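You operate a simulated robot arm through the tools that you are given. There is no shell and no other tool.

Carry out the task below with a simulated robot arm. There is one attempt and no reset: what you move stays moved.

JOB
Cool and vent the wide analyser, then move its shield to the mat on the pump unit.
Fine: heater key off and HOT lamp out first; red switch off before the vent valve opens; leave the door latch and the dark door open, the power switch and ballast knob alone.

The check looks at the end state, three seconds after you hand in, the way a careful person would. Anything else that was tipped, shoved, dropped, spilled or broken makes it a failure.

ROBOT AND FRAMES
A 7-joint arm with a two-finger parallel gripper, fixed in place. Base frame: the origin is at the foot of the arm, x ahead of it, y to its left, z up. Units: cm, degrees, N and s.
Its first joint turns from -132.0 to 132.0 degrees. Payload 3.91 kg.
The TCP is the grasp point between the finger pads, 3 cm short of the fingertips. In the tool frame z runs along the fingers and y along their closing line. Largest opening 11 cm; finger width 2, thickness 1; the body of the gripper, 4.8 by 11.2 cm, starts 5.5 cm behind the TCP.
Orientation is told as [roll, pitch, yaw] about the base's x, y, z axes, in that order, counted from this pose: with the fingers straight down and closing along the base's y, the tool's x points along the base's -x, its y along +y and its z along -z.

CONTROLS
- The arm moves only by the tool servo_tool. Its argument "increments" is a list of rows, each a list of 7 numbers: the shift along the tool's x, y, z in mm, then the turn, a rotation vector about the tool's x, y, z in degrees, then the gripper command, from -1 (shut) to 1 (fully open), values between in proportion. In form: [[x, y, z, rx, ry, rz, hand], ...]. A call has 1 to 20 rows; each row shifts and turns the commanded pose from where the row before left it, along the tool's axes as they then stand. Each row takes 0.2 s and may step no farther than 5 cm and 8.6 degrees from the row before; otherwise, or with a gripper value out of range, the whole call is refused. Where a pose cannot be reached the arm comes as near as it can. A force on the tool above 50 N (or 10 N above the force at the start of the call, whichever is more), or a blocked arm, ends the call early, and 0.2 s more pass. Each finger travels about 10.8 cm/s and halts on what it meets, pressing with about 26 N; the grip force reading is that of the motor and also rises with nothing between the fingers. The clock runs only during rows and for 0.2 s after the last one: add rows that do not move to give the fingers time. It gives the time, the measured TCP pose, the force on the tool (base axes), the opening and the grip force at its end, in the units of the frame above (readings bear some noise), with the torque about the TCP (base axes, N m) and any sound that the robot's microphone picked up.
- Cameras (640 x 400 px; columns grow to the right, rows downward): "scene" is fixed at [4.99, 65.17, 151.57]; the picture's right is [-0.20, -0.98, 0.00], its down [-0.73, 0.15, -0.66] and it looks along [0.65, -0.13, -0.75] (base axes); focal length 227 px, centre (320, 200). "wrist" rides on the gripper at [7.2, 1.7, -10.3] in the tool frame; the picture's right is [-0.23, 0.97, 0.00], its down [-0.76, -0.18, -0.62] and it looks along [-0.61, -0.14, 0.78] (tool axes); focal length 222 px, centre (320, 200). There is no depth. A picture from a camera that has moved, and an enlarged one, comes with that camera's place and axes in the base frame and with its lens.
- get_image(camera): a new picture of that camera. It takes no simulated time.
- inspect(camera, box): a new picture of the part [left, top, right, bottom] of that camera's present view, enlarged. It takes no simulated time.
- sign_off(): hands the job in; it is judged then, once.

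Nothing tells you positions but the pictures and the camera data. Unless the task says otherwise, let go and move clear before handing in.

The tools are called after ">>>" as name(argument=value, ...) on one line, values as JSON. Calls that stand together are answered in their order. servo_tool: Moves the arm, as the interface text tells. Its arguments: {"type":"object","properties":{"increments":{"type":"array","items":{"type":"array","items":{"type":"number"}}}},"required":["increments"]} The other tools are called the same way: get_image (camera) takes a picture; inspect (camera, box) takes an enlarged picture of a part of a camera's view; sign_off () hands the job in.

At the start:

```text
clock: 0.0
ee_pos: [42.46, 42.73, 129.4]
tool_rot: [-0.1, 0.0, 0.0]
contact_force: [-1.0, 1.2, -0.3]
ft_torque: [0.04, -0.01, 0.0]
gripper_width: 11.0
gripper_force: 0.0
```

scene: 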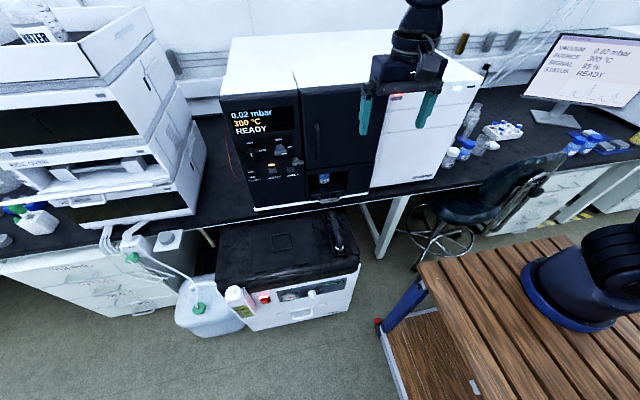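
wrist: 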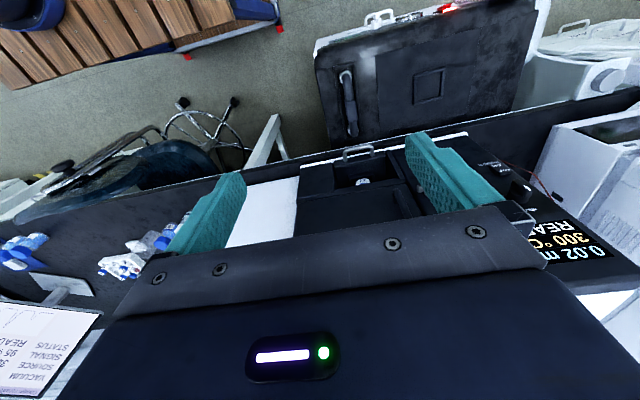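

I see a wide white analyser with a dark door and a display panel, and below it a pump unit with a dark top and a square mat. I'll enlarge the control areas before doing anything.

>>> inspect(camera="scene", box=[215, 90, 315, 210])

>>> inspect(camera="scene", box=[290, 90, 390, 210])

>>> inspect(camera="scene", box=[170, 200, 370, 340])

>>> inspect(camera="scene", box=[220, 20, 500, 220])

>>> inspect(camera="wrist", box=[280, 100, 620, 280])

>>> inspect(camera="wrist", box=[300, 0, 560, 160])

```text
3.33 times, centred on (265, 150) of scene
camera zoom: at [4.99, 65.17, 151.57], right [-0.2, -0.98, 0.0], down [-0.73, 0.15, -0.66], along [0.65, -0.13, -0.75], focal length 758 px, centre (503, 367)
```

zoom: 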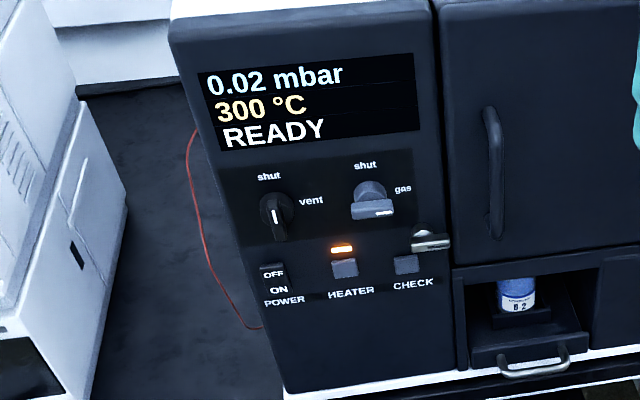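

```text
3.33 times, centred on (340, 150) of scene
camera zoom: at [4.99, 65.17, 151.57], right [-0.2, -0.98, 0.0], down [-0.73, 0.15, -0.66], along [0.65, -0.13, -0.75], focal length 758 px, centre (253, 367)
```

zoom: 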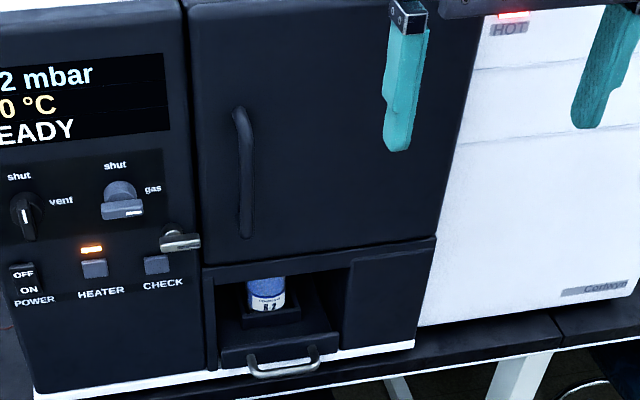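

```text
2.86 times, centred on (270, 270) of scene
camera zoom: at [4.99, 65.17, 151.57], right [-0.2, -0.98, 0.0], down [-0.73, 0.15, -0.66], along [0.65, -0.13, -0.75], focal length 650 px, centre (463, 0)
```

zoom: 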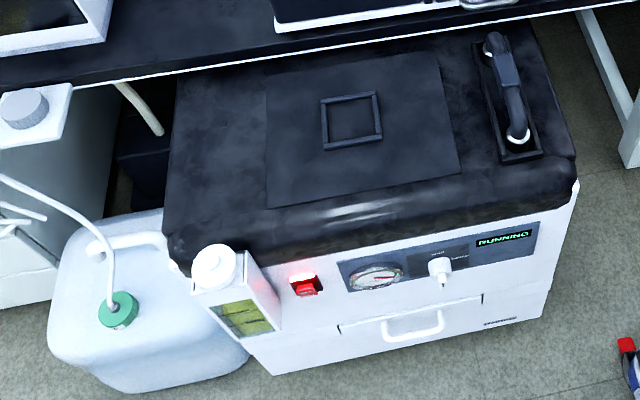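

```text
2.00 times, centred on (360, 120) of scene
camera zoom: at [4.99, 65.17, 151.57], right [-0.2, -0.98, 0.0], down [-0.73, 0.15, -0.66], along [0.65, -0.13, -0.75], focal length 455 px, centre (240, 360)
```

zoom: 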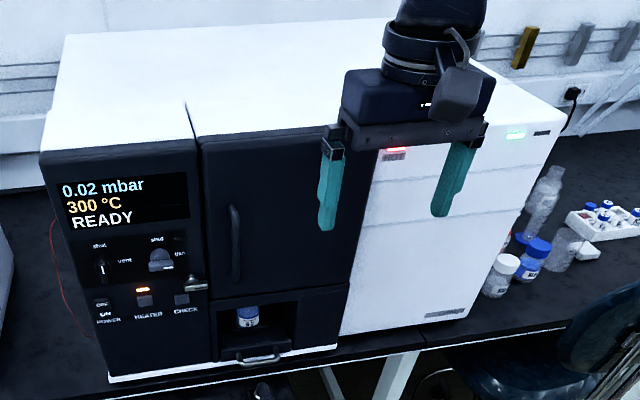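

```text
1.88 times, centred on (450, 190) of wrist
camera zoom: at [35.24, 44.27, 139.65], right [0.23, 0.97, 0.0], down [0.76, -0.18, 0.62], along [0.61, -0.14, -0.78], focal length 418 px, centre (75, 219)
```

zoom: 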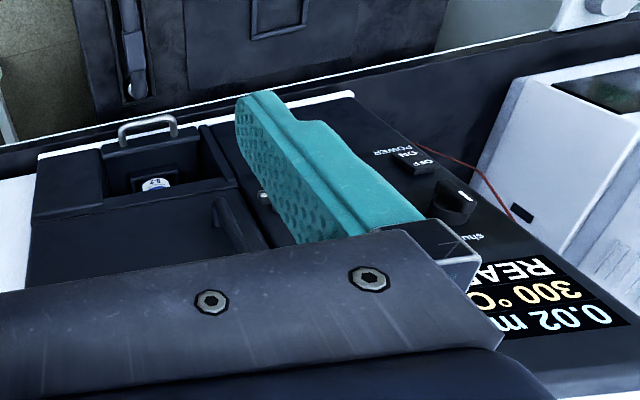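

```text
2.46 times, centred on (430, 80) of wrist
camera zoom: at [35.24, 44.27, 139.65], right [0.23, 0.97, 0.0], down [0.76, -0.18, 0.62], along [0.61, -0.14, -0.78], focal length 547 px, centre (49, 495)
```

zoom: 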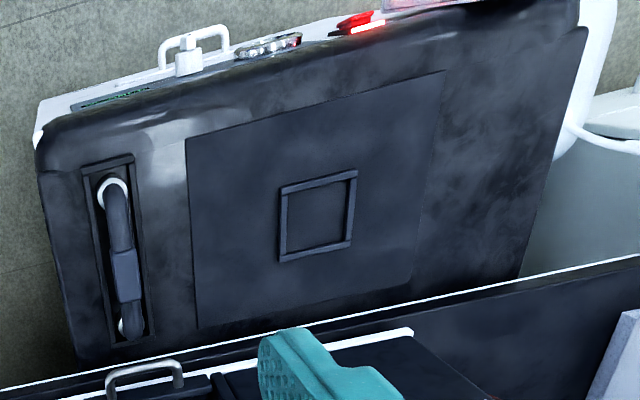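

The analyser's front face is near x=70 and its panel spans about y=57–81. The pump mat is near (56, 71, 70) and the red switch near (41, 81.5, 54). I'll move left and begin tilting the tool towards the panel for a closer look.

>>> servo_tool(increments=[[0, 45, 0, 0, 0, 0, 1], [0, 45, 0, 0, 0, 0, 1], [0, 45, 0, 0, 0, 0, 1], [0, 45, 0, 0, 0, 0, 1], [0, 45, 0, 0, 0, 0, 1], [0, 0, 0, 0, -8, 0, 0], [0, 0, 0, 0, -8, 0, -1], [0, 0, 0, 0, -8, 0, -1], [0, 0, 0, 0, -8, 0, -1], [0, 0, 0, 0, -8, 0, -1]])

>>> get_image(camera="wrist")

>>> get_image(camera="scene")

```text
clock: 2.2
ee_pos: [42.41, 65.15, 129.42]
tool_rot: [0.1, -40.1, 0.0]
contact_force: [0.5, 0.5, -0.5]
ft_torque: [0.02, 0.03, -0.01]
gripper_width: 0.01
gripper_force: 26.8
```

```text
taken
camera wrist: at [30.3, 66.76, 132.6], right [0.17, 0.97, 0.15], down [0.18, -0.18, 0.97], along [0.97, -0.14, -0.21], focal length 222 px, centre (320, 200)
```

wrist: 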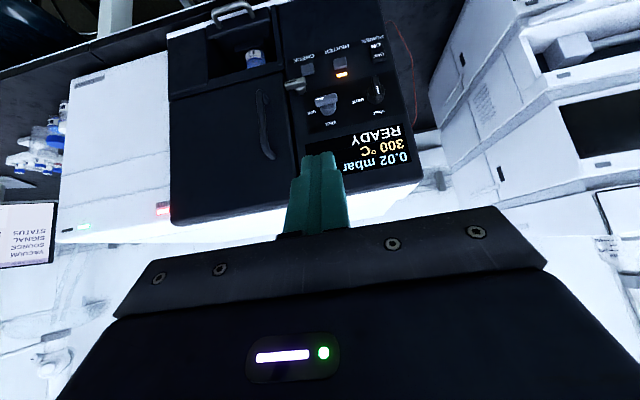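

```text
taken
```

scene: 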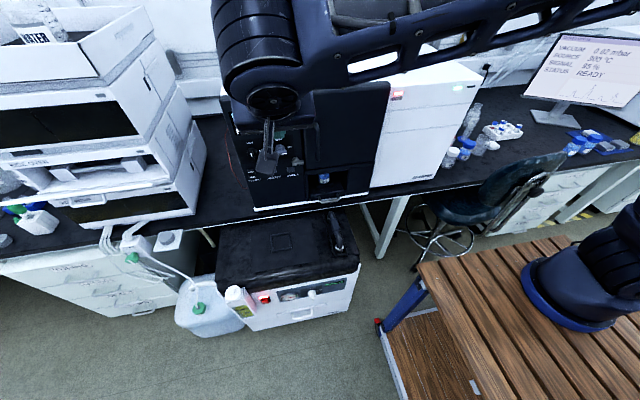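

The panel is visible upside down in the wrist view. I'll lower the arm and level the tool further for a close view of the knobs and keys.

>>> servo_tool(increments=[[25.7, 12, 30.6, 0, 0, 0, -1], [25.7, 12, 30.6, 0, 0, 0, -1], [25.7, 12, 30.6, 0, 0, 0, -1], [25.7, 12, 30.6, 0, 0, 0, -1], [25.7, 12, 30.6, 0, 0, 0, -1], [0, 0, 0, 0, -8, 0, -1], [0, 0, 0, 0, -8, 0, -1], [0, 0, 0, 0, -8, 0, -1], [0, 0, 0, 0, -8, 0, -1], [0, 0, 0, 0, -8, 0, -1]])

>>> get_image(camera="wrist")

>>> get_image(camera="scene")

```text
clock: 4.4
ee_pos: [42.57, 71.09, 109.45]
tool_rot: [0.1, -80.1, -0.1]
contact_force: [0.6, 0.0, -0.1]
ft_torque: [0.02, 0.0, 0.0]
gripper_width: 0.0
gripper_force: 26.1
```

```text
taken
camera wrist: at [31.1, 72.76, 104.0], right [0.04, 0.97, 0.22], down [-0.48, -0.18, 0.86], along [0.87, -0.14, 0.46], focal length 222 px, centre (320, 200)
```

wrist: 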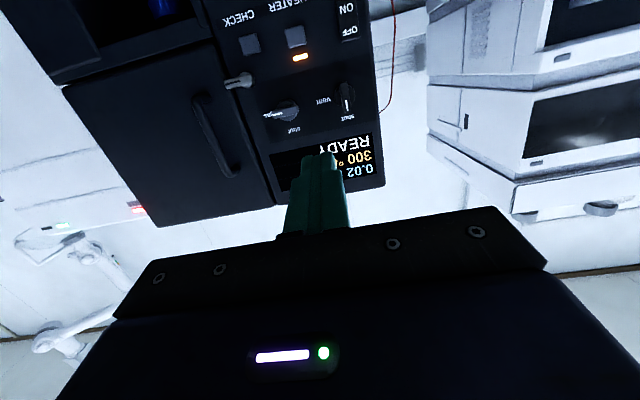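

```text
taken
```

scene: 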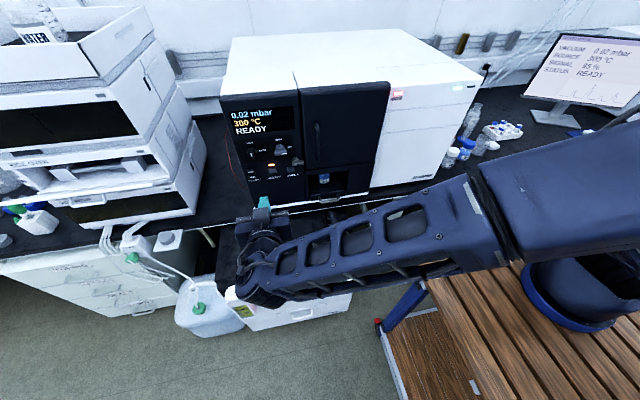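

The pose works and the panel is in view. I'm enlarging the panel and latch area.

>>> inspect(camera="wrist", box=[200, 0, 400, 125])

>>> inspect(camera="scene", box=[230, 120, 350, 195])

>>> inspect(camera="wrist", box=[60, 60, 260, 185])

```text
3.20 times, centred on (300, 62) of wrist
camera zoom: at [31.1, 72.76, 104.0], right [0.04, 0.97, 0.22], down [-0.48, -0.18, 0.86], along [0.87, -0.14, 0.46], focal length 711 px, centre (384, 640)
```

zoom: 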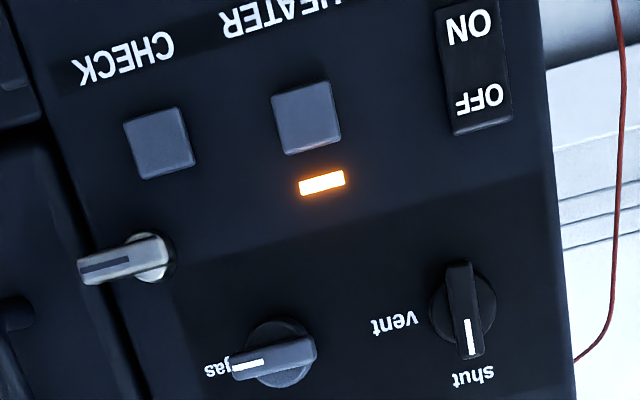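

```text
5.33 times, centred on (290, 158) of scene
camera zoom: at [4.99, 65.17, 151.57], right [-0.2, -0.98, 0.0], down [-0.73, 0.15, -0.66], along [0.65, -0.13, -0.75], focal length 1213 px, centre (480, 427)
```

zoom: 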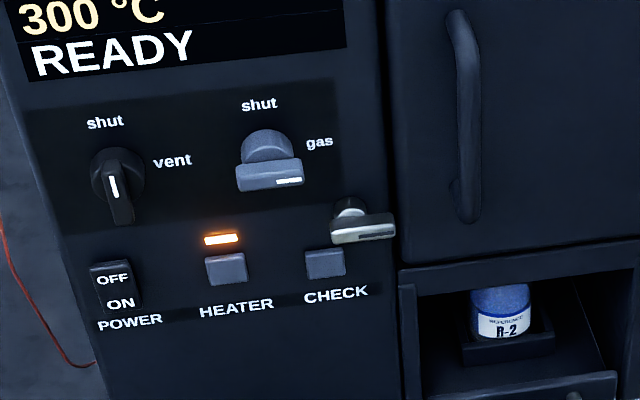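

```text
3.20 times, centred on (160, 122) of wrist
camera zoom: at [31.1, 72.76, 104.0], right [0.04, 0.97, 0.22], down [-0.48, -0.18, 0.86], along [0.87, -0.14, 0.46], focal length 711 px, centre (832, 448)
```

zoom: 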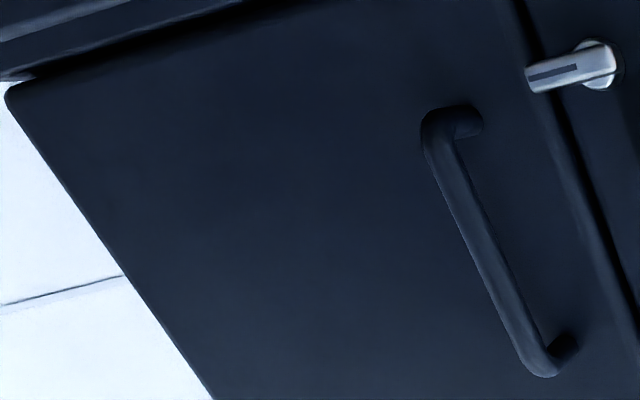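

The vent knob points to "shut", gas is on "gas" (I'll leave it), the heater lamp is lit and the latch lever lies across the door edge. The HEATER key is near (68.5, 69.4, 98), so I'll level the closed fingers and bring them in front of it.

>>> servo_tool(increments=[[0, 0, 0, 0, -8, 0, -1], [36, -5.5, 0, 0, 0, 0, -1], [36, -5.5, 0, 0, 0, 0, -1], [36, -5.5, 0, 0, 0, 0, -1], [0, 0, 45, 0, 0, 0, -1], [0, 0, 45, 0, 0, 0, -1], [0, 0, 45, 0, 0, 0, -1], [0, 0, 45, 0, 0, 0, -1], [0, 0, 10, 0, 0, 0, -1], [0, 0, 0, 0, 0, 0, -1]])

>>> get_image(camera="wrist")

>>> inspect(camera="scene", box=[210, 90, 370, 215])

```text
clock: 6.6
ee_pos: [61.12, 69.64, 97.92]
tool_rot: [-0.2, -87.9, 0.3]
contact_force: [0.1, 0.8, 0.6]
ft_torque: [0.0, 0.01, 0.03]
gripper_width: 0.0
gripper_force: 26.4
```

```text
taken
camera wrist: at [50.58, 71.13, 91.0], right [0.01, 0.97, 0.23], down [-0.6, -0.18, 0.78], along [0.8, -0.14, 0.58], focal length 222 px, centre (320, 200)
```

wrist: 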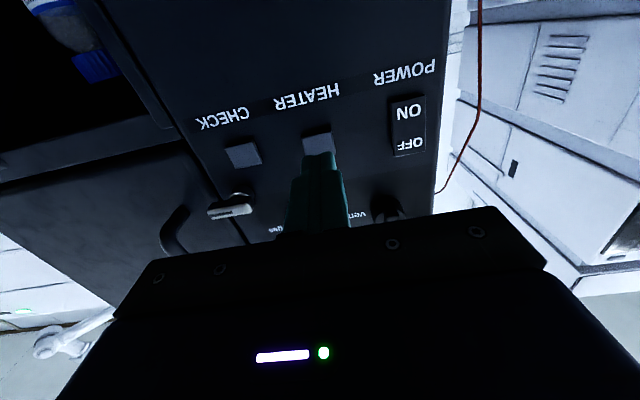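

```text
3.20 times, centred on (290, 152) of scene
camera zoom: at [4.99, 65.17, 151.57], right [-0.2, -0.98, 0.0], down [-0.73, 0.15, -0.66], along [0.65, -0.13, -0.75], focal length 728 px, centre (416, 352)
```

zoom: 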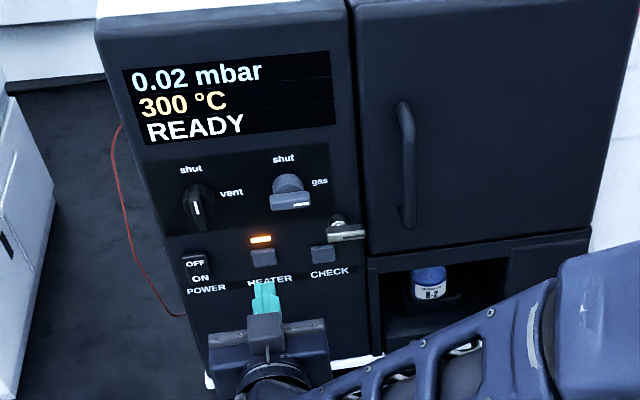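

The fingertip is lined up with the HEATER key, about 4 cm short. I'll advance in small steps until I feel contact.

>>> servo_tool(increments=[[0, 0, 10, 0, 0, 0, -1], [0, 0, 10, 0, 0, 0, -1], [0, 0, 10, 0, 0, 0, -1], [0, 0, 4, 0, 0, 0, -1], [0, 0, 3, 0, 0, 0, -1]])

>>> inspect(camera="wrist", box=[220, 60, 440, 200])

>>> inspect(camera="scene", box=[210, 90, 370, 215])

```text
clock: 7.8
ee_pos: [64.83, 69.54, 97.83]
tool_rot: [-0.1, -87.9, 0.0]
contact_force: [1.3, -1.2, -0.2]
ft_torque: [0.0, 0.02, 0.01]
gripper_width: 0.0
gripper_force: 25.8
```

```text
2.86 times, centred on (330, 130) of wrist
camera zoom: at [54.22, 71.12, 90.9], right [0.01, 0.97, 0.23], down [-0.6, -0.18, 0.78], along [0.8, -0.14, 0.58], focal length 635 px, centre (291, 400)
```

zoom: 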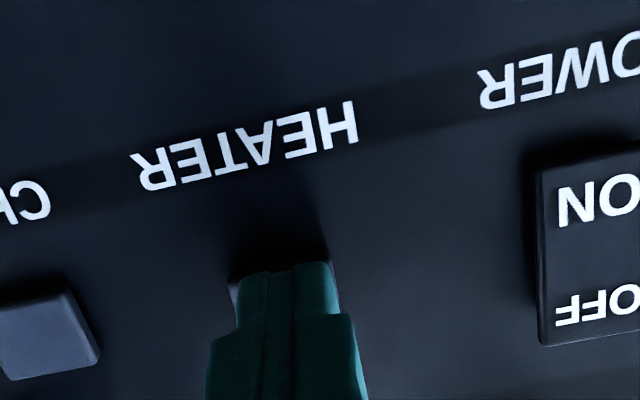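

```text
3.20 times, centred on (290, 152) of scene
camera zoom: at [4.99, 65.17, 151.57], right [-0.2, -0.98, 0.0], down [-0.73, 0.15, -0.66], along [0.65, -0.13, -0.75], focal length 728 px, centre (416, 352)
```

zoom: 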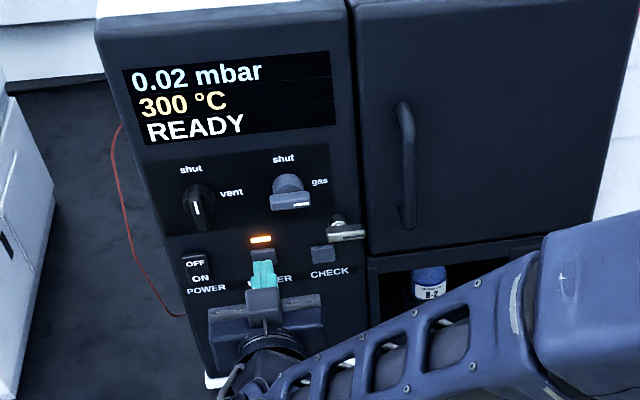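

>>> servo_tool(increments=[[0, 0, 2, 0, 0, 0, -1], [0, 0, 2, 0, 0, 0, -1], [0, 0, 1.5, 0, 0, 0, -1]])

>>> inspect(camera="scene", box=[210, 90, 370, 215])

```text
clock: 8.6
ee_pos: [65.35, 69.56, 97.96]
tool_rot: [0.3, -88.0, -0.3]
contact_force: [-3.5, 0.4, 2.2]
ft_torque: [-0.03, -0.06, -0.02]
gripper_width: 0.0
gripper_force: 25.9
heard: click
```

```text
3.20 times, centred on (290, 152) of scene
camera zoom: at [4.99, 65.17, 151.57], right [-0.2, -0.98, 0.0], down [-0.73, 0.15, -0.66], along [0.65, -0.13, -0.75], focal length 728 px, centre (416, 352)
```

zoom: 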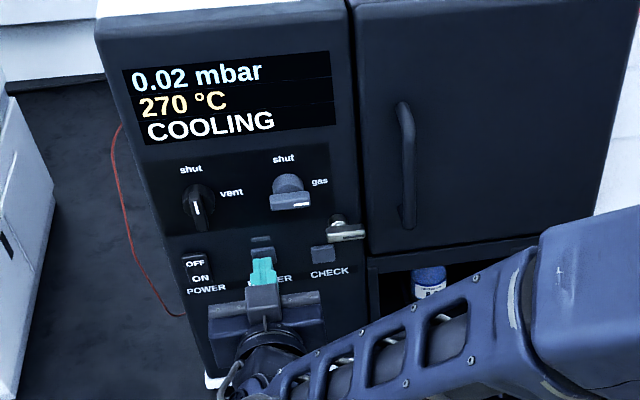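

The click registered: the display reads COOLING at 270 °C and the heater lamp is out. I'll back off, check the HOT lamp, and look at the arm's base and the pump front.

>>> servo_tool(increments=[[0, 0, -20, 0, 0, 0, -1], [0, 0, -45, 0, 0, 0, -1], [0, 0, -45, 0, 0, 0, -1], [0, 0, -45, 0, 0, 0, -1], [0, 0, -45, 0, 0, 0, -1], [0, 0, -45, 0, 0, 0, -1]])

>>> get_image(camera="scene")

>>> inspect(camera="scene", box=[210, 70, 450, 210])

>>> inspect(camera="scene", box=[400, 180, 640, 400])

>>> get_image(camera="wrist")

```text
clock: 10.0
ee_pos: [40.95, 69.41, 98.61]
tool_rot: [-0.7, -87.9, 0.6]
contact_force: [0.3, 0.5, -0.5]
ft_torque: [0.0, -0.02, 0.03]
gripper_width: 0.0
gripper_force: 25.6
```

```text
taken
```

scene: 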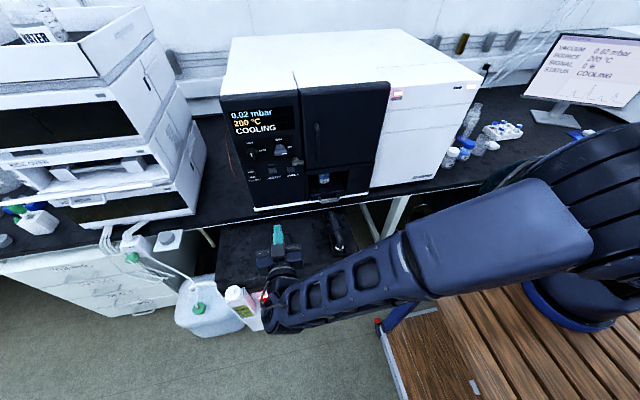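

```text
2.67 times, centred on (330, 140) of scene
camera zoom: at [4.99, 65.17, 151.57], right [-0.2, -0.98, 0.0], down [-0.73, 0.15, -0.66], along [0.65, -0.13, -0.75], focal length 606 px, centre (293, 360)
```

zoom: 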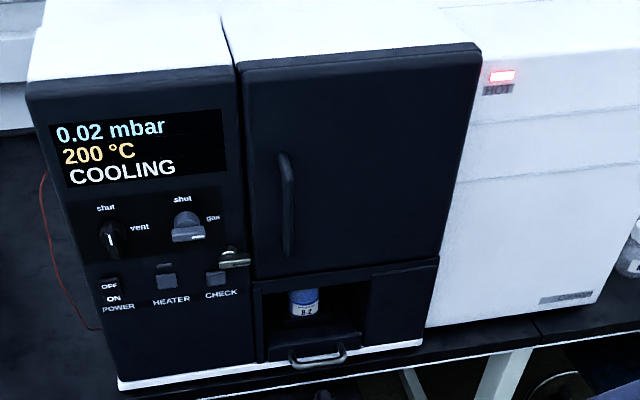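

```text
1.82 times, centred on (520, 290) of scene
camera zoom: at [4.99, 65.17, 151.57], right [-0.2, -0.98, 0.0], down [-0.73, 0.15, -0.66], along [0.65, -0.13, -0.75], focal length 413 px, centre (-44, 36)
```

zoom: 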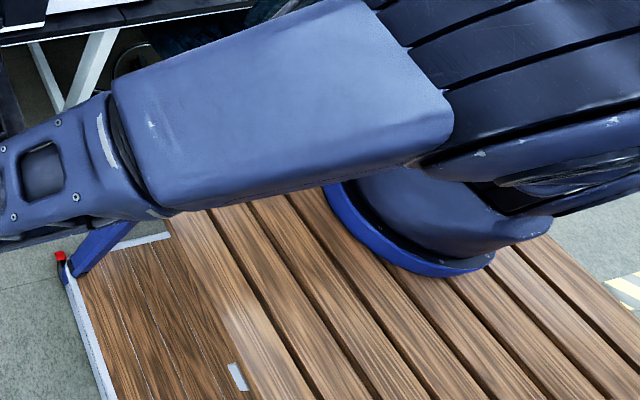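

```text
taken
camera wrist: at [30.39, 71.07, 91.62], right [0.01, 0.97, 0.23], down [-0.6, -0.18, 0.78], along [0.8, -0.14, 0.58], focal length 222 px, centre (320, 200)
```

wrist: 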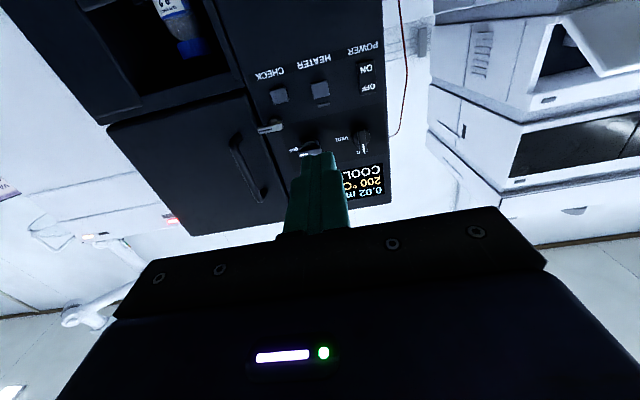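

The display is at 200 °C and falling, and HOT is still lit. Meanwhile I'll go down in front of the pump unit to look at the red switch.

>>> servo_tool(increments=[[0, 0, -40, 0, 0, 0, -1], [0, 0, -40, 0, 0, 0, -1], [0, 0, -40, 0, 0, 0, -1], [0, 0, -40, 0, 0, 0, -1], [40, 20, 0, 0, 0, 0, -1], [40, 20, 0, 0, 0, 0, -1], [40, 20, 0, 0, 0, 0, -1], [40, 20, 0, 0, 0, 0, -1], [40, 20, 0, 0, 0, 0, -1]])

>>> get_image(camera="scene")

>>> get_image(camera="wrist")

```text
clock: 12.0
ee_pos: [23.9, 79.75, 79.17]
tool_rot: [2.8, -87.9, -2.9]
contact_force: [-0.9, 0.8, 0.8]
ft_torque: [-0.04, 0.02, -0.02]
gripper_width: 0.0
gripper_force: 26.5
```

```text
taken
```

scene: 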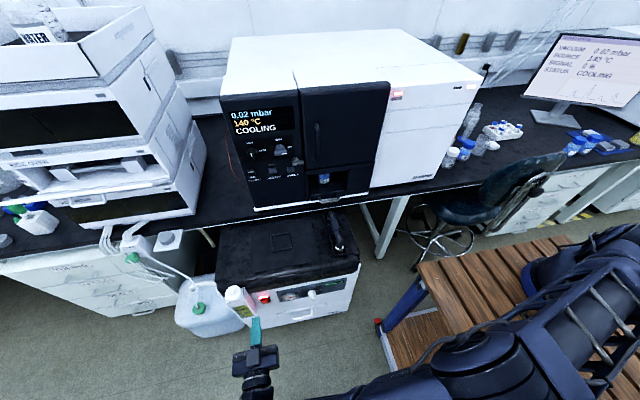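

```text
taken
camera wrist: at [13.32, 81.29, 72.19], right [0.01, 0.97, 0.23], down [-0.6, -0.18, 0.78], along [0.8, -0.14, 0.58], focal length 222 px, centre (320, 200)
```

wrist: 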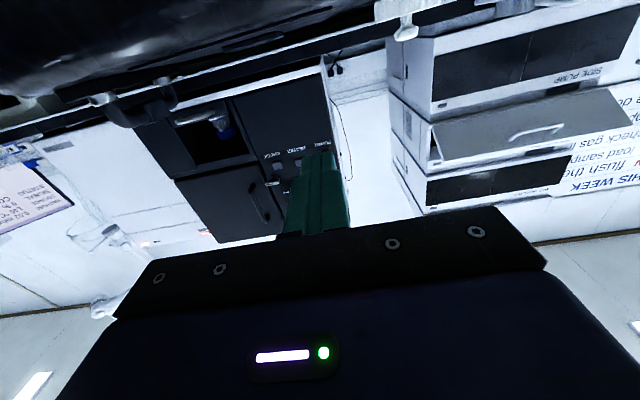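

From here the wrist camera looks over the pump, so I'll tip it down to study the pump front.

>>> servo_tool(increments=[[0, 0, 0, 0, 8.4, 0, -1], [0, 0, 0, 0, 8.4, 0, -1], [0, 0, 0, 0, 8.4, 0, -1], [0, 0, 0, 0, 8.4, 0, -1], [0, 0, 0, 0, 8.4, 0, -1], [0, 0, 0, 0, 8.4, 0, -1], [0, 0, 0, 0, 7.6, 0, -1]])

>>> get_image(camera="wrist")

>>> inspect(camera="scene", box=[210, 270, 370, 335])

```text
clock: 13.6
ee_pos: [23.97, 79.56, 79.25]
tool_rot: [0.0, -29.9, 0.0]
contact_force: [0.2, 0.4, 0.1]
ft_torque: [0.02, -0.03, -0.01]
gripper_width: 0.0
gripper_force: 26.0
```

```text
taken
camera wrist: at [12.61, 81.15, 84.47], right [0.2, 0.97, 0.11], down [0.35, -0.18, 0.92], along [0.92, -0.14, -0.38], focal length 222 px, centre (320, 200)
```

wrist: 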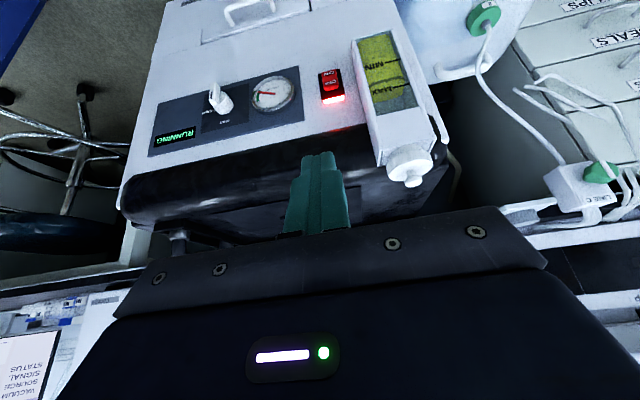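

```text
4.00 times, centred on (290, 302) of scene
camera zoom: at [4.99, 65.17, 151.57], right [-0.2, -0.98, 0.0], down [-0.73, 0.15, -0.66], along [0.65, -0.13, -0.75], focal length 910 px, centre (440, -210)
```

zoom: 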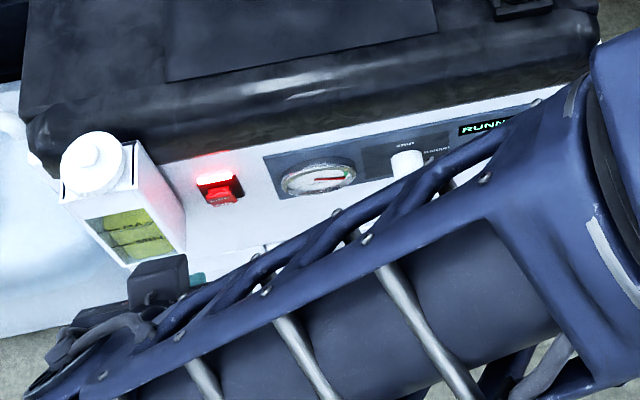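

>>> inspect(camera="wrist", box=[270, 50, 390, 125])

>>> inspect(camera="wrist", box=[130, 20, 450, 200])

>>> inspect(camera="scene", box=[210, 70, 450, 210])

```text
5.33 times, centred on (330, 88) of wrist
camera zoom: at [12.61, 81.15, 84.47], right [0.2, 0.97, 0.11], down [0.35, -0.18, 0.92], along [0.92, -0.14, -0.38], focal length 1185 px, centre (267, 800)
```

zoom: 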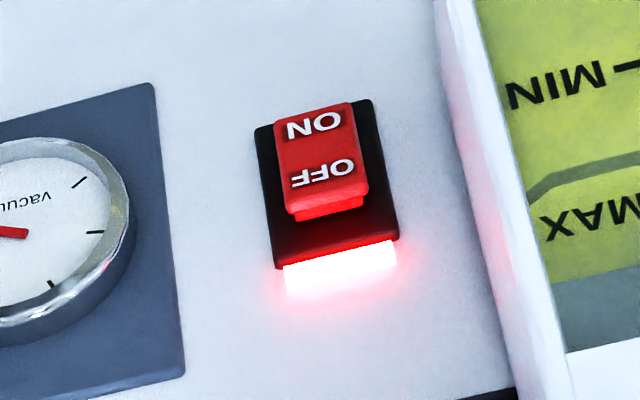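

```text
2.00 times, centred on (290, 110) of wrist
camera zoom: at [12.61, 81.15, 84.47], right [0.2, 0.97, 0.11], down [0.35, -0.18, 0.92], along [0.92, -0.14, -0.38], focal length 444 px, centre (380, 380)
```

zoom: 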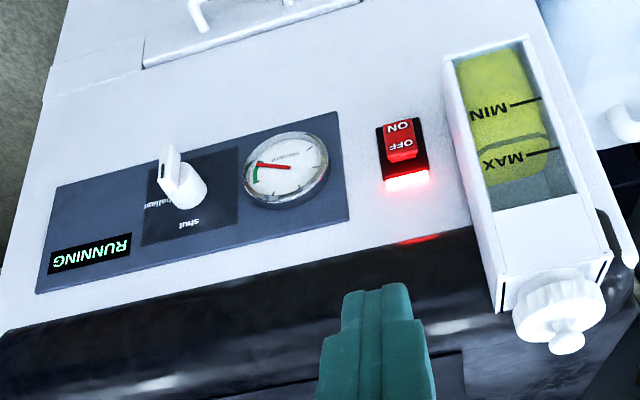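

```text
2.67 times, centred on (330, 140) of scene
camera zoom: at [4.99, 65.17, 151.57], right [-0.2, -0.98, 0.0], down [-0.73, 0.15, -0.66], along [0.65, -0.13, -0.75], focal length 606 px, centre (293, 360)
```

zoom: 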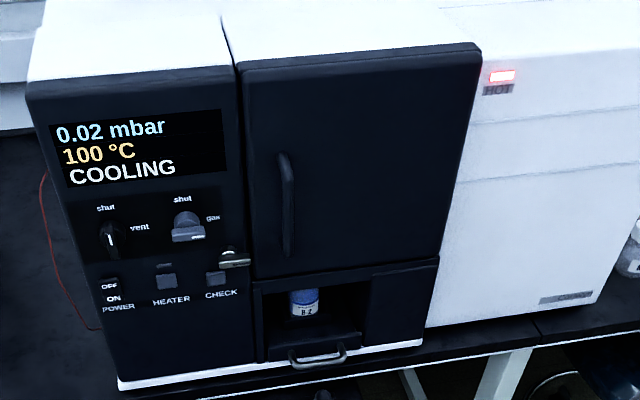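

The rocker's raised OFF end is its upper half, next to the oil box, so pressing the upper half switches it off. I'll come lower in front of it with the fingers angled about 30° down for a better fix.

>>> servo_tool(increments=[[0, 0, 0, 0, -7.5, 0, -1], [0, 0, 0, 0, -7.5, 0, -1], [0, 0, 0, 0, -7.5, 0, -1], [0, 0, 0, 0, -7.5, 0, -1], [32.8, 0, 28.2, 0, 0, 0, -1], [32.8, 0, 28.2, 0, 0, 0, -1], [32.8, 0, 28.2, 0, 0, 0, -1], [32.8, 0, 28.2, 0, 0, 0, -1], [32.8, 0, 28.2, 0, 0, 0, -1]])

>>> get_image(camera="wrist")

>>> get_image(camera="scene")

>>> inspect(camera="wrist", box=[260, 60, 420, 160])

>>> inspect(camera="scene", box=[380, 80, 480, 140])

```text
clock: 15.6
ee_pos: [28.23, 79.6, 58.04]
tool_rot: [0.1, -60.0, -0.1]
contact_force: [-0.8, 1.1, 0.8]
ft_torque: [0.02, 0.04, 0.03]
gripper_width: 0.01
gripper_force: 25.9
```

```text
taken
camera wrist: at [15.62, 81.18, 56.81], right [0.11, 0.97, 0.2], down [-0.16, -0.18, 0.97], along [0.98, -0.14, 0.13], focal length 222 px, centre (320, 200)
```

wrist: 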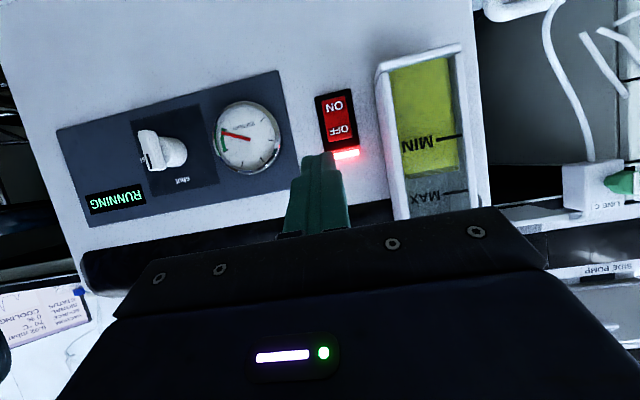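

```text
taken
```

scene: 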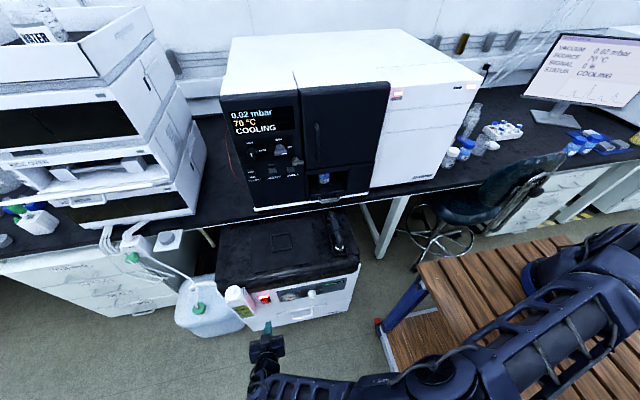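

```text
4.00 times, centred on (340, 110) of wrist
camera zoom: at [15.62, 81.18, 56.81], right [0.11, 0.97, 0.2], down [-0.16, -0.18, 0.97], along [0.98, -0.14, 0.13], focal length 888 px, centre (240, 560)
```

zoom: 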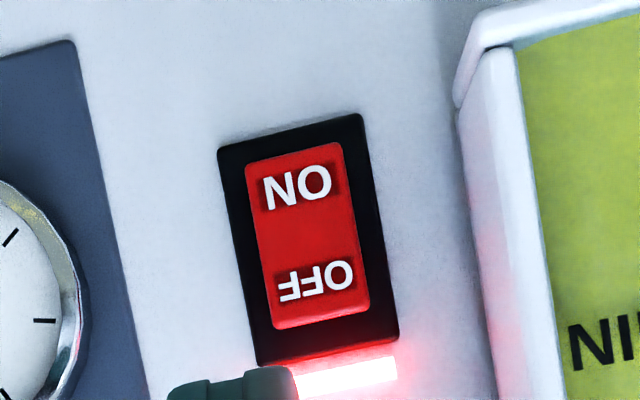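

```text
6.40 times, centred on (430, 110) of scene
camera zoom: at [4.99, 65.17, 151.57], right [-0.2, -0.98, 0.0], down [-0.73, 0.15, -0.66], along [0.65, -0.13, -0.75], focal length 1455 px, centre (-384, 776)
```

zoom: 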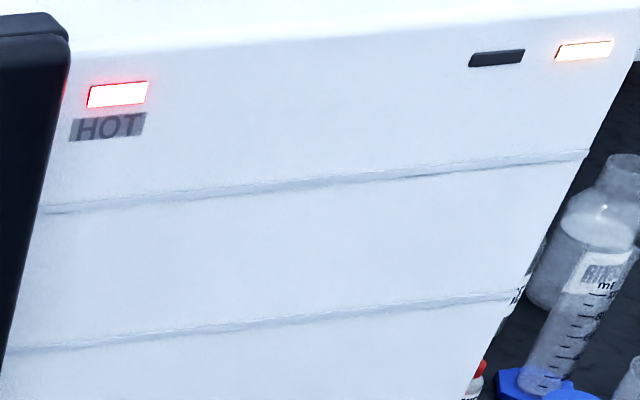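

The OFF end sits near (40.8, 81.2, 53.1). The display reads 70 °C and HOT is still lit, so I'll line up in front of the switch and wait without touching it.

>>> servo_tool(increments=[[5.3, 8, 31.9, 0, 0, 0, -1], [5.3, 8, 31.9, 0, 0, 0, -1], [0, 0, 0, 0, 0, 0, -1], [0, 0, 0, 0, 0, 0, -1], [0, 0, 0, 0, 0, 0, -1], [0, 0, 0, 0, 0, 0, -1], [0, 0, 0, 0, 0, 0, -1], [0, 0, 0, 0, 0, 0, -1], [0, 0, 0, 0, 0, 0, -1], [0, 0, 0, 0, 0, 0, -1]])

>>> get_image(camera="wrist")

>>> inspect(camera="wrist", box=[260, 60, 420, 160])

>>> inspect(camera="scene", box=[210, 70, 450, 210])

>>> inspect(camera="scene", box=[210, 270, 370, 370])

```text
clock: 17.8
ee_pos: [33.16, 81.04, 53.81]
tool_rot: [0.1, -59.9, -0.1]
contact_force: [0.5, -0.2, -0.1]
ft_torque: [0.0, 0.01, -0.02]
gripper_width: 0.0
gripper_force: 26.2
```

```text
taken
camera wrist: at [20.62, 82.72, 52.62], right [0.11, 0.97, 0.2], down [-0.16, -0.18, 0.97], along [0.98, -0.14, 0.13], focal length 222 px, centre (320, 200)
```

wrist: 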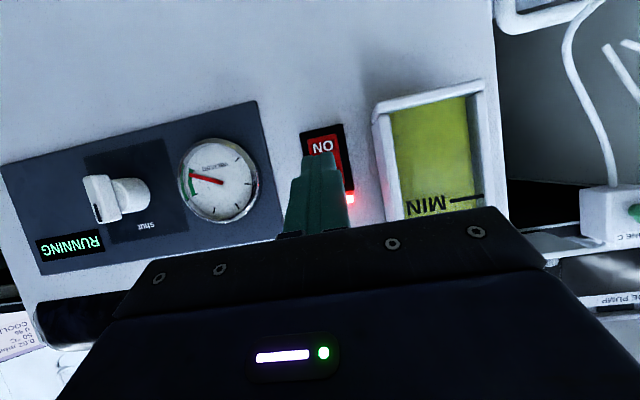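

```text
4.00 times, centred on (340, 110) of wrist
camera zoom: at [20.62, 82.72, 52.62], right [0.11, 0.97, 0.2], down [-0.16, -0.18, 0.97], along [0.98, -0.14, 0.13], focal length 888 px, centre (240, 560)
```

zoom: 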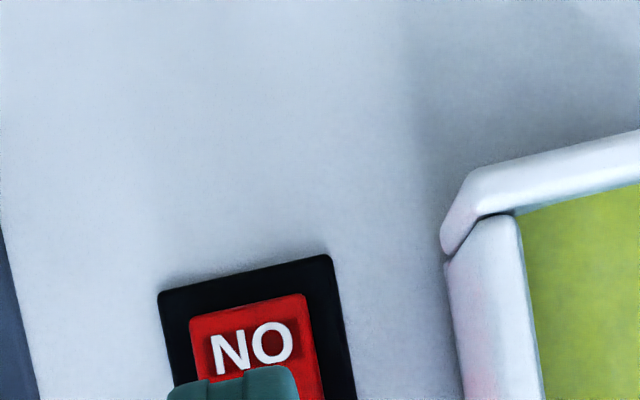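

```text
2.67 times, centred on (330, 140) of scene
camera zoom: at [4.99, 65.17, 151.57], right [-0.2, -0.98, 0.0], down [-0.73, 0.15, -0.66], along [0.65, -0.13, -0.75], focal length 606 px, centre (293, 360)
```

zoom: 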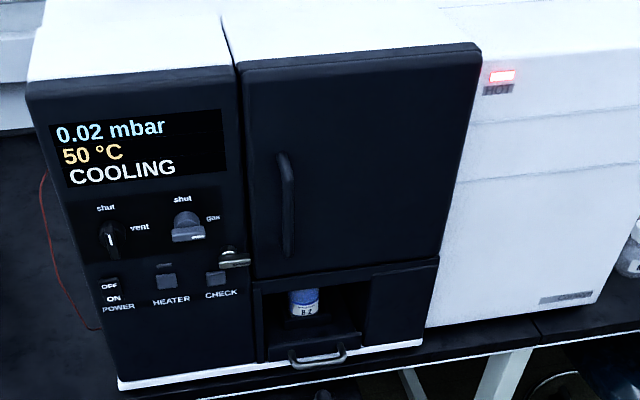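

```text
4.00 times, centred on (290, 320) of scene
camera zoom: at [4.99, 65.17, 151.57], right [-0.2, -0.98, 0.0], down [-0.73, 0.15, -0.66], along [0.65, -0.13, -0.75], focal length 910 px, centre (440, -280)
```

zoom: 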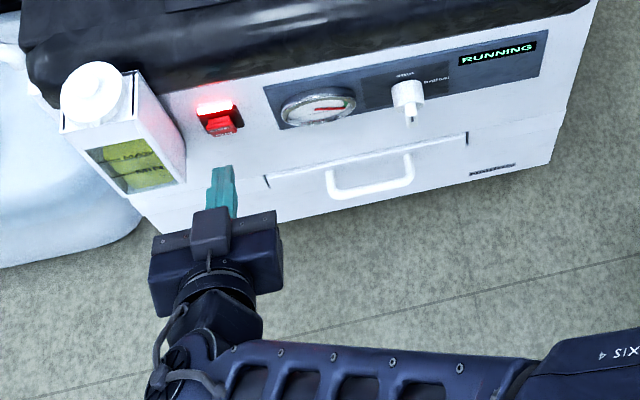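

Aligned. The display is at 50 °C with HOT still on, so I'll keep waiting.

>>> servo_tool(increments=[[0, 0, 0, 0, 0, 0, -1], [0, 0, 0, 0, 0, 0, -1], [0, 0, 0, 0, 0, 0, -1], [0, 0, 0, 0, 0, 0, -1], [0, 0, 0, 0, 0, 0, -1], [0, 0, 0, 0, 0, 0, -1], [0, 0, 0, 0, 0, 0, -1], [0, 0, 0, 0, 0, 0, -1], [0, 0, 0, 0, 0, 0, -1], [0, 0, 0, 0, 0, 0, -1]])

>>> inspect(camera="scene", box=[210, 70, 450, 210])

```text
clock: 20.0
ee_pos: [33.09, 81.2, 53.79]
tool_rot: [0.0, -60.0, 0.0]
contact_force: [-0.9, 0.0, -0.2]
ft_torque: [-0.02, -0.02, 0.02]
gripper_width: 0.0
gripper_force: 25.6
```

```text
2.67 times, centred on (330, 140) of scene
camera zoom: at [4.99, 65.17, 151.57], right [-0.2, -0.98, 0.0], down [-0.73, 0.15, -0.66], along [0.65, -0.13, -0.75], focal length 606 px, centre (293, 360)
```

zoom: 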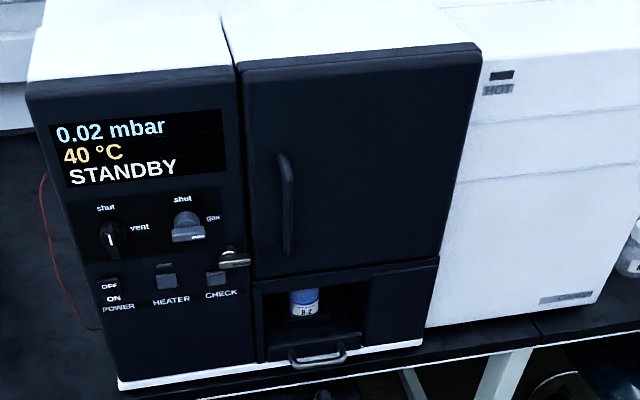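

The HOT lamp is out and the display shows STANDBY at 40 °C. Now I'll press the red switch's OFF end, moving straight in along x.

>>> servo_tool(increments=[[-5, 0, 8.66, 0, 0, 0, -1], [-5, 0, 8.66, 0, 0, 0, -1], [-5, 0, 8.66, 0, 0, 0, -1], [-1.5, 0, 2.6, 0, 0, 0, -1], [-1.5, 0, 2.6, 0, 0, 0, -1]])

>>> inspect(camera="wrist", box=[240, 100, 420, 210])

>>> inspect(camera="scene", box=[220, 270, 320, 330])

```text
clock: 21.2
ee_pos: [36.76, 81.05, 53.94]
tool_rot: [0.0, -60.1, -0.1]
contact_force: [-5.7, -2.0, 2.1]
ft_torque: [-0.02, -0.05, -0.08]
gripper_width: 0.0
gripper_force: 26.3
```

```text
3.56 times, centred on (330, 155) of wrist
camera zoom: at [24.16, 82.72, 52.64], right [0.11, 0.97, 0.2], down [-0.16, -0.18, 0.97], along [0.98, -0.14, 0.13], focal length 790 px, centre (284, 360)
```

zoom: 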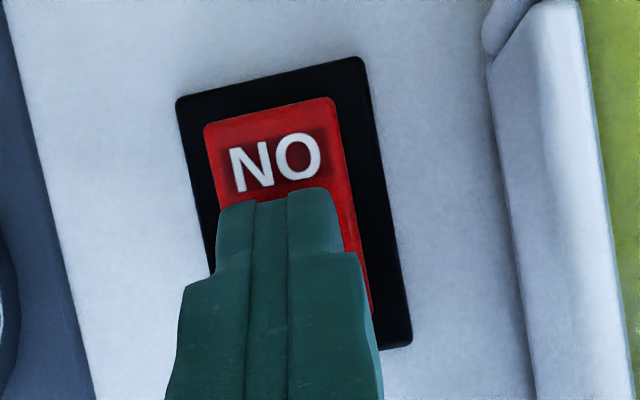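

```text
6.40 times, centred on (270, 300) of scene
camera zoom: at [4.99, 65.17, 151.57], right [-0.2, -0.98, 0.0], down [-0.73, 0.15, -0.66], along [0.65, -0.13, -0.75], focal length 1455 px, centre (640, -440)
```

zoom: 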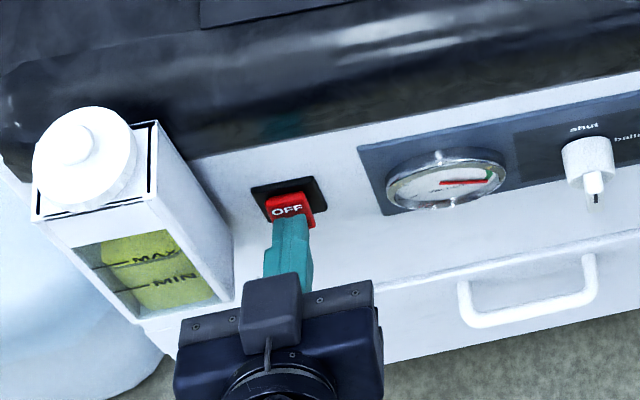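

>>> get_image(camera="wrist")

>>> inspect(camera="scene", box=[210, 200, 370, 300])

>>> inspect(camera="scene", box=[210, 70, 450, 210])

```text
taken
camera wrist: at [24.16, 82.72, 52.64], right [0.11, 0.97, 0.2], down [-0.16, -0.18, 0.97], along [0.98, -0.14, 0.13], focal length 222 px, centre (320, 200)
```

wrist: 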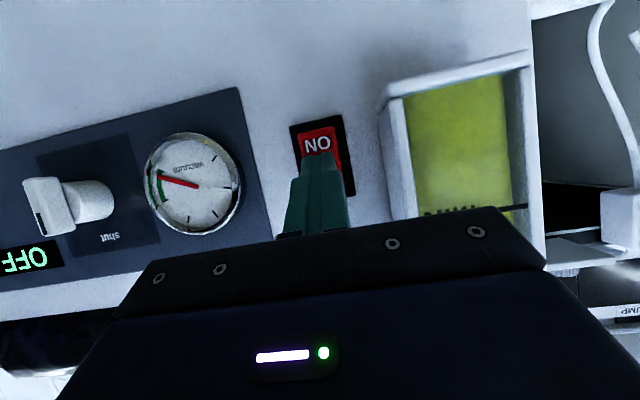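

```text
4.00 times, centred on (290, 250) of scene
camera zoom: at [4.99, 65.17, 151.57], right [-0.2, -0.98, 0.0], down [-0.73, 0.15, -0.66], along [0.65, -0.13, -0.75], focal length 910 px, centre (440, 0)
```

zoom: 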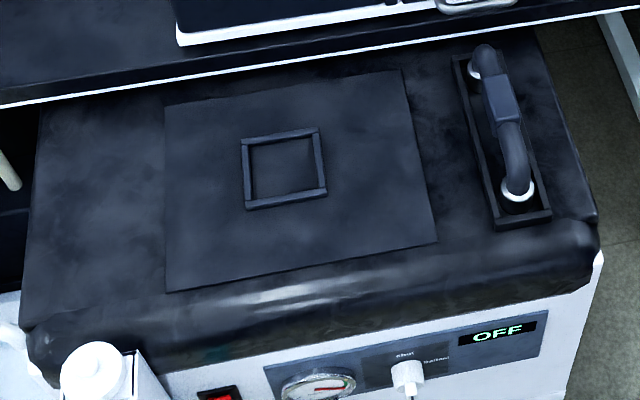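

```text
2.67 times, centred on (330, 140) of scene
camera zoom: at [4.99, 65.17, 151.57], right [-0.2, -0.98, 0.0], down [-0.73, 0.15, -0.66], along [0.65, -0.13, -0.75], focal length 606 px, centre (293, 360)
```

zoom: 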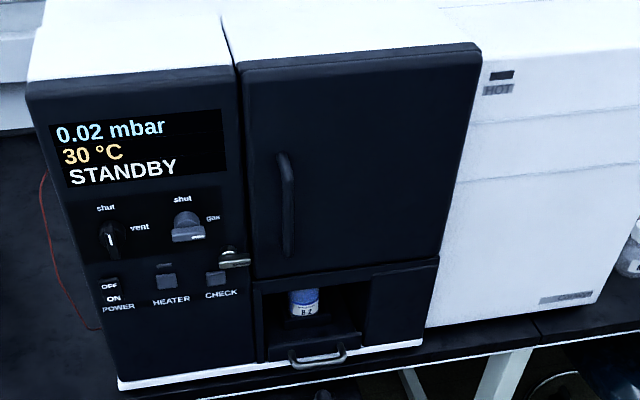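

The red switch is off: its lamp is dark and the pump display reads OFF. I'll back out, rise, and head for the vent knob.

>>> servo_tool(increments=[[20, 0, -34.6, 0, 0, 0, -1], [20, 0, -34.6, 0, 0, 0, -1], [20, 0, -34.6, 0, 0, 0, -1], [-39, -6, -22.5, 0, 0, 0, -1], [-39, -6, -22.5, 0, 0, 0, -1], [-39, -6, -22.5, 0, 0, 0, -1], [-39, -6, -22.5, 0, 0, 0, -1], [-39, -6, -22.5, 0, 0, 0, -1], [-39, -6, -22.5, 0, 0, 0, -1], [-39, -6, -22.5, 0, 0, 0, -1], [-39, -6, -22.5, 0, 0, 0, -1], [-39, -6, -22.5, 0, 0, 0, -1], [-39, -6, -22.5, 0, 0, 0, -1], [-39, -6, -22.5, 0, 0, 0, -1]])

>>> servo_tool(increments=[[0, 0, 0, 0, -7.5, 0, -0.27], [0, 0, 0, 0, -7.5, 0, -0.27], [0, 0, 0, 0, -7.5, 0, -0.27], [0, 0, 0, 0, -7.5, 0, -0.27]])

>>> get_image(camera="wrist")

>>> get_image(camera="scene")

```text
clock: 24.2
ee_pos: [24.59, 74.53, 103.32]
tool_rot: [-0.1, -60.0, 0.1]
contact_force: [0.1, 0.7, -1.2]
ft_torque: [-0.03, -0.01, -0.01]
gripper_width: 0.0
gripper_force: 26.3
```

```text
clock: 25.2
ee_pos: [24.86, 74.51, 103.5]
tool_rot: [163.8, -89.9, -163.8]
contact_force: [-0.4, -0.4, 0.8]
ft_torque: [-0.03, 0.0, 0.06]
gripper_width: 4.02
gripper_force: 0.1
```

```text
taken
camera wrist: at [14.47, 76.14, 96.07], right [0.0, 0.97, 0.23], down [-0.63, -0.18, 0.76], along [0.78, -0.14, 0.61], focal length 222 px, centre (320, 200)
```

wrist: 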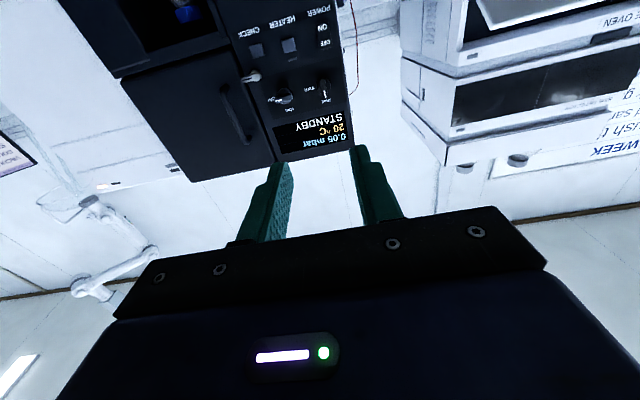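

```text
taken
```

scene: 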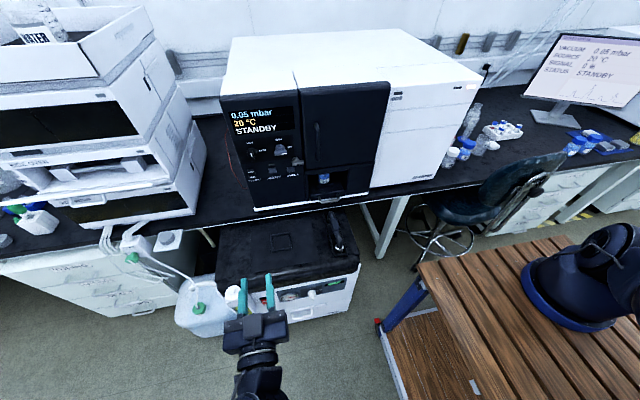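

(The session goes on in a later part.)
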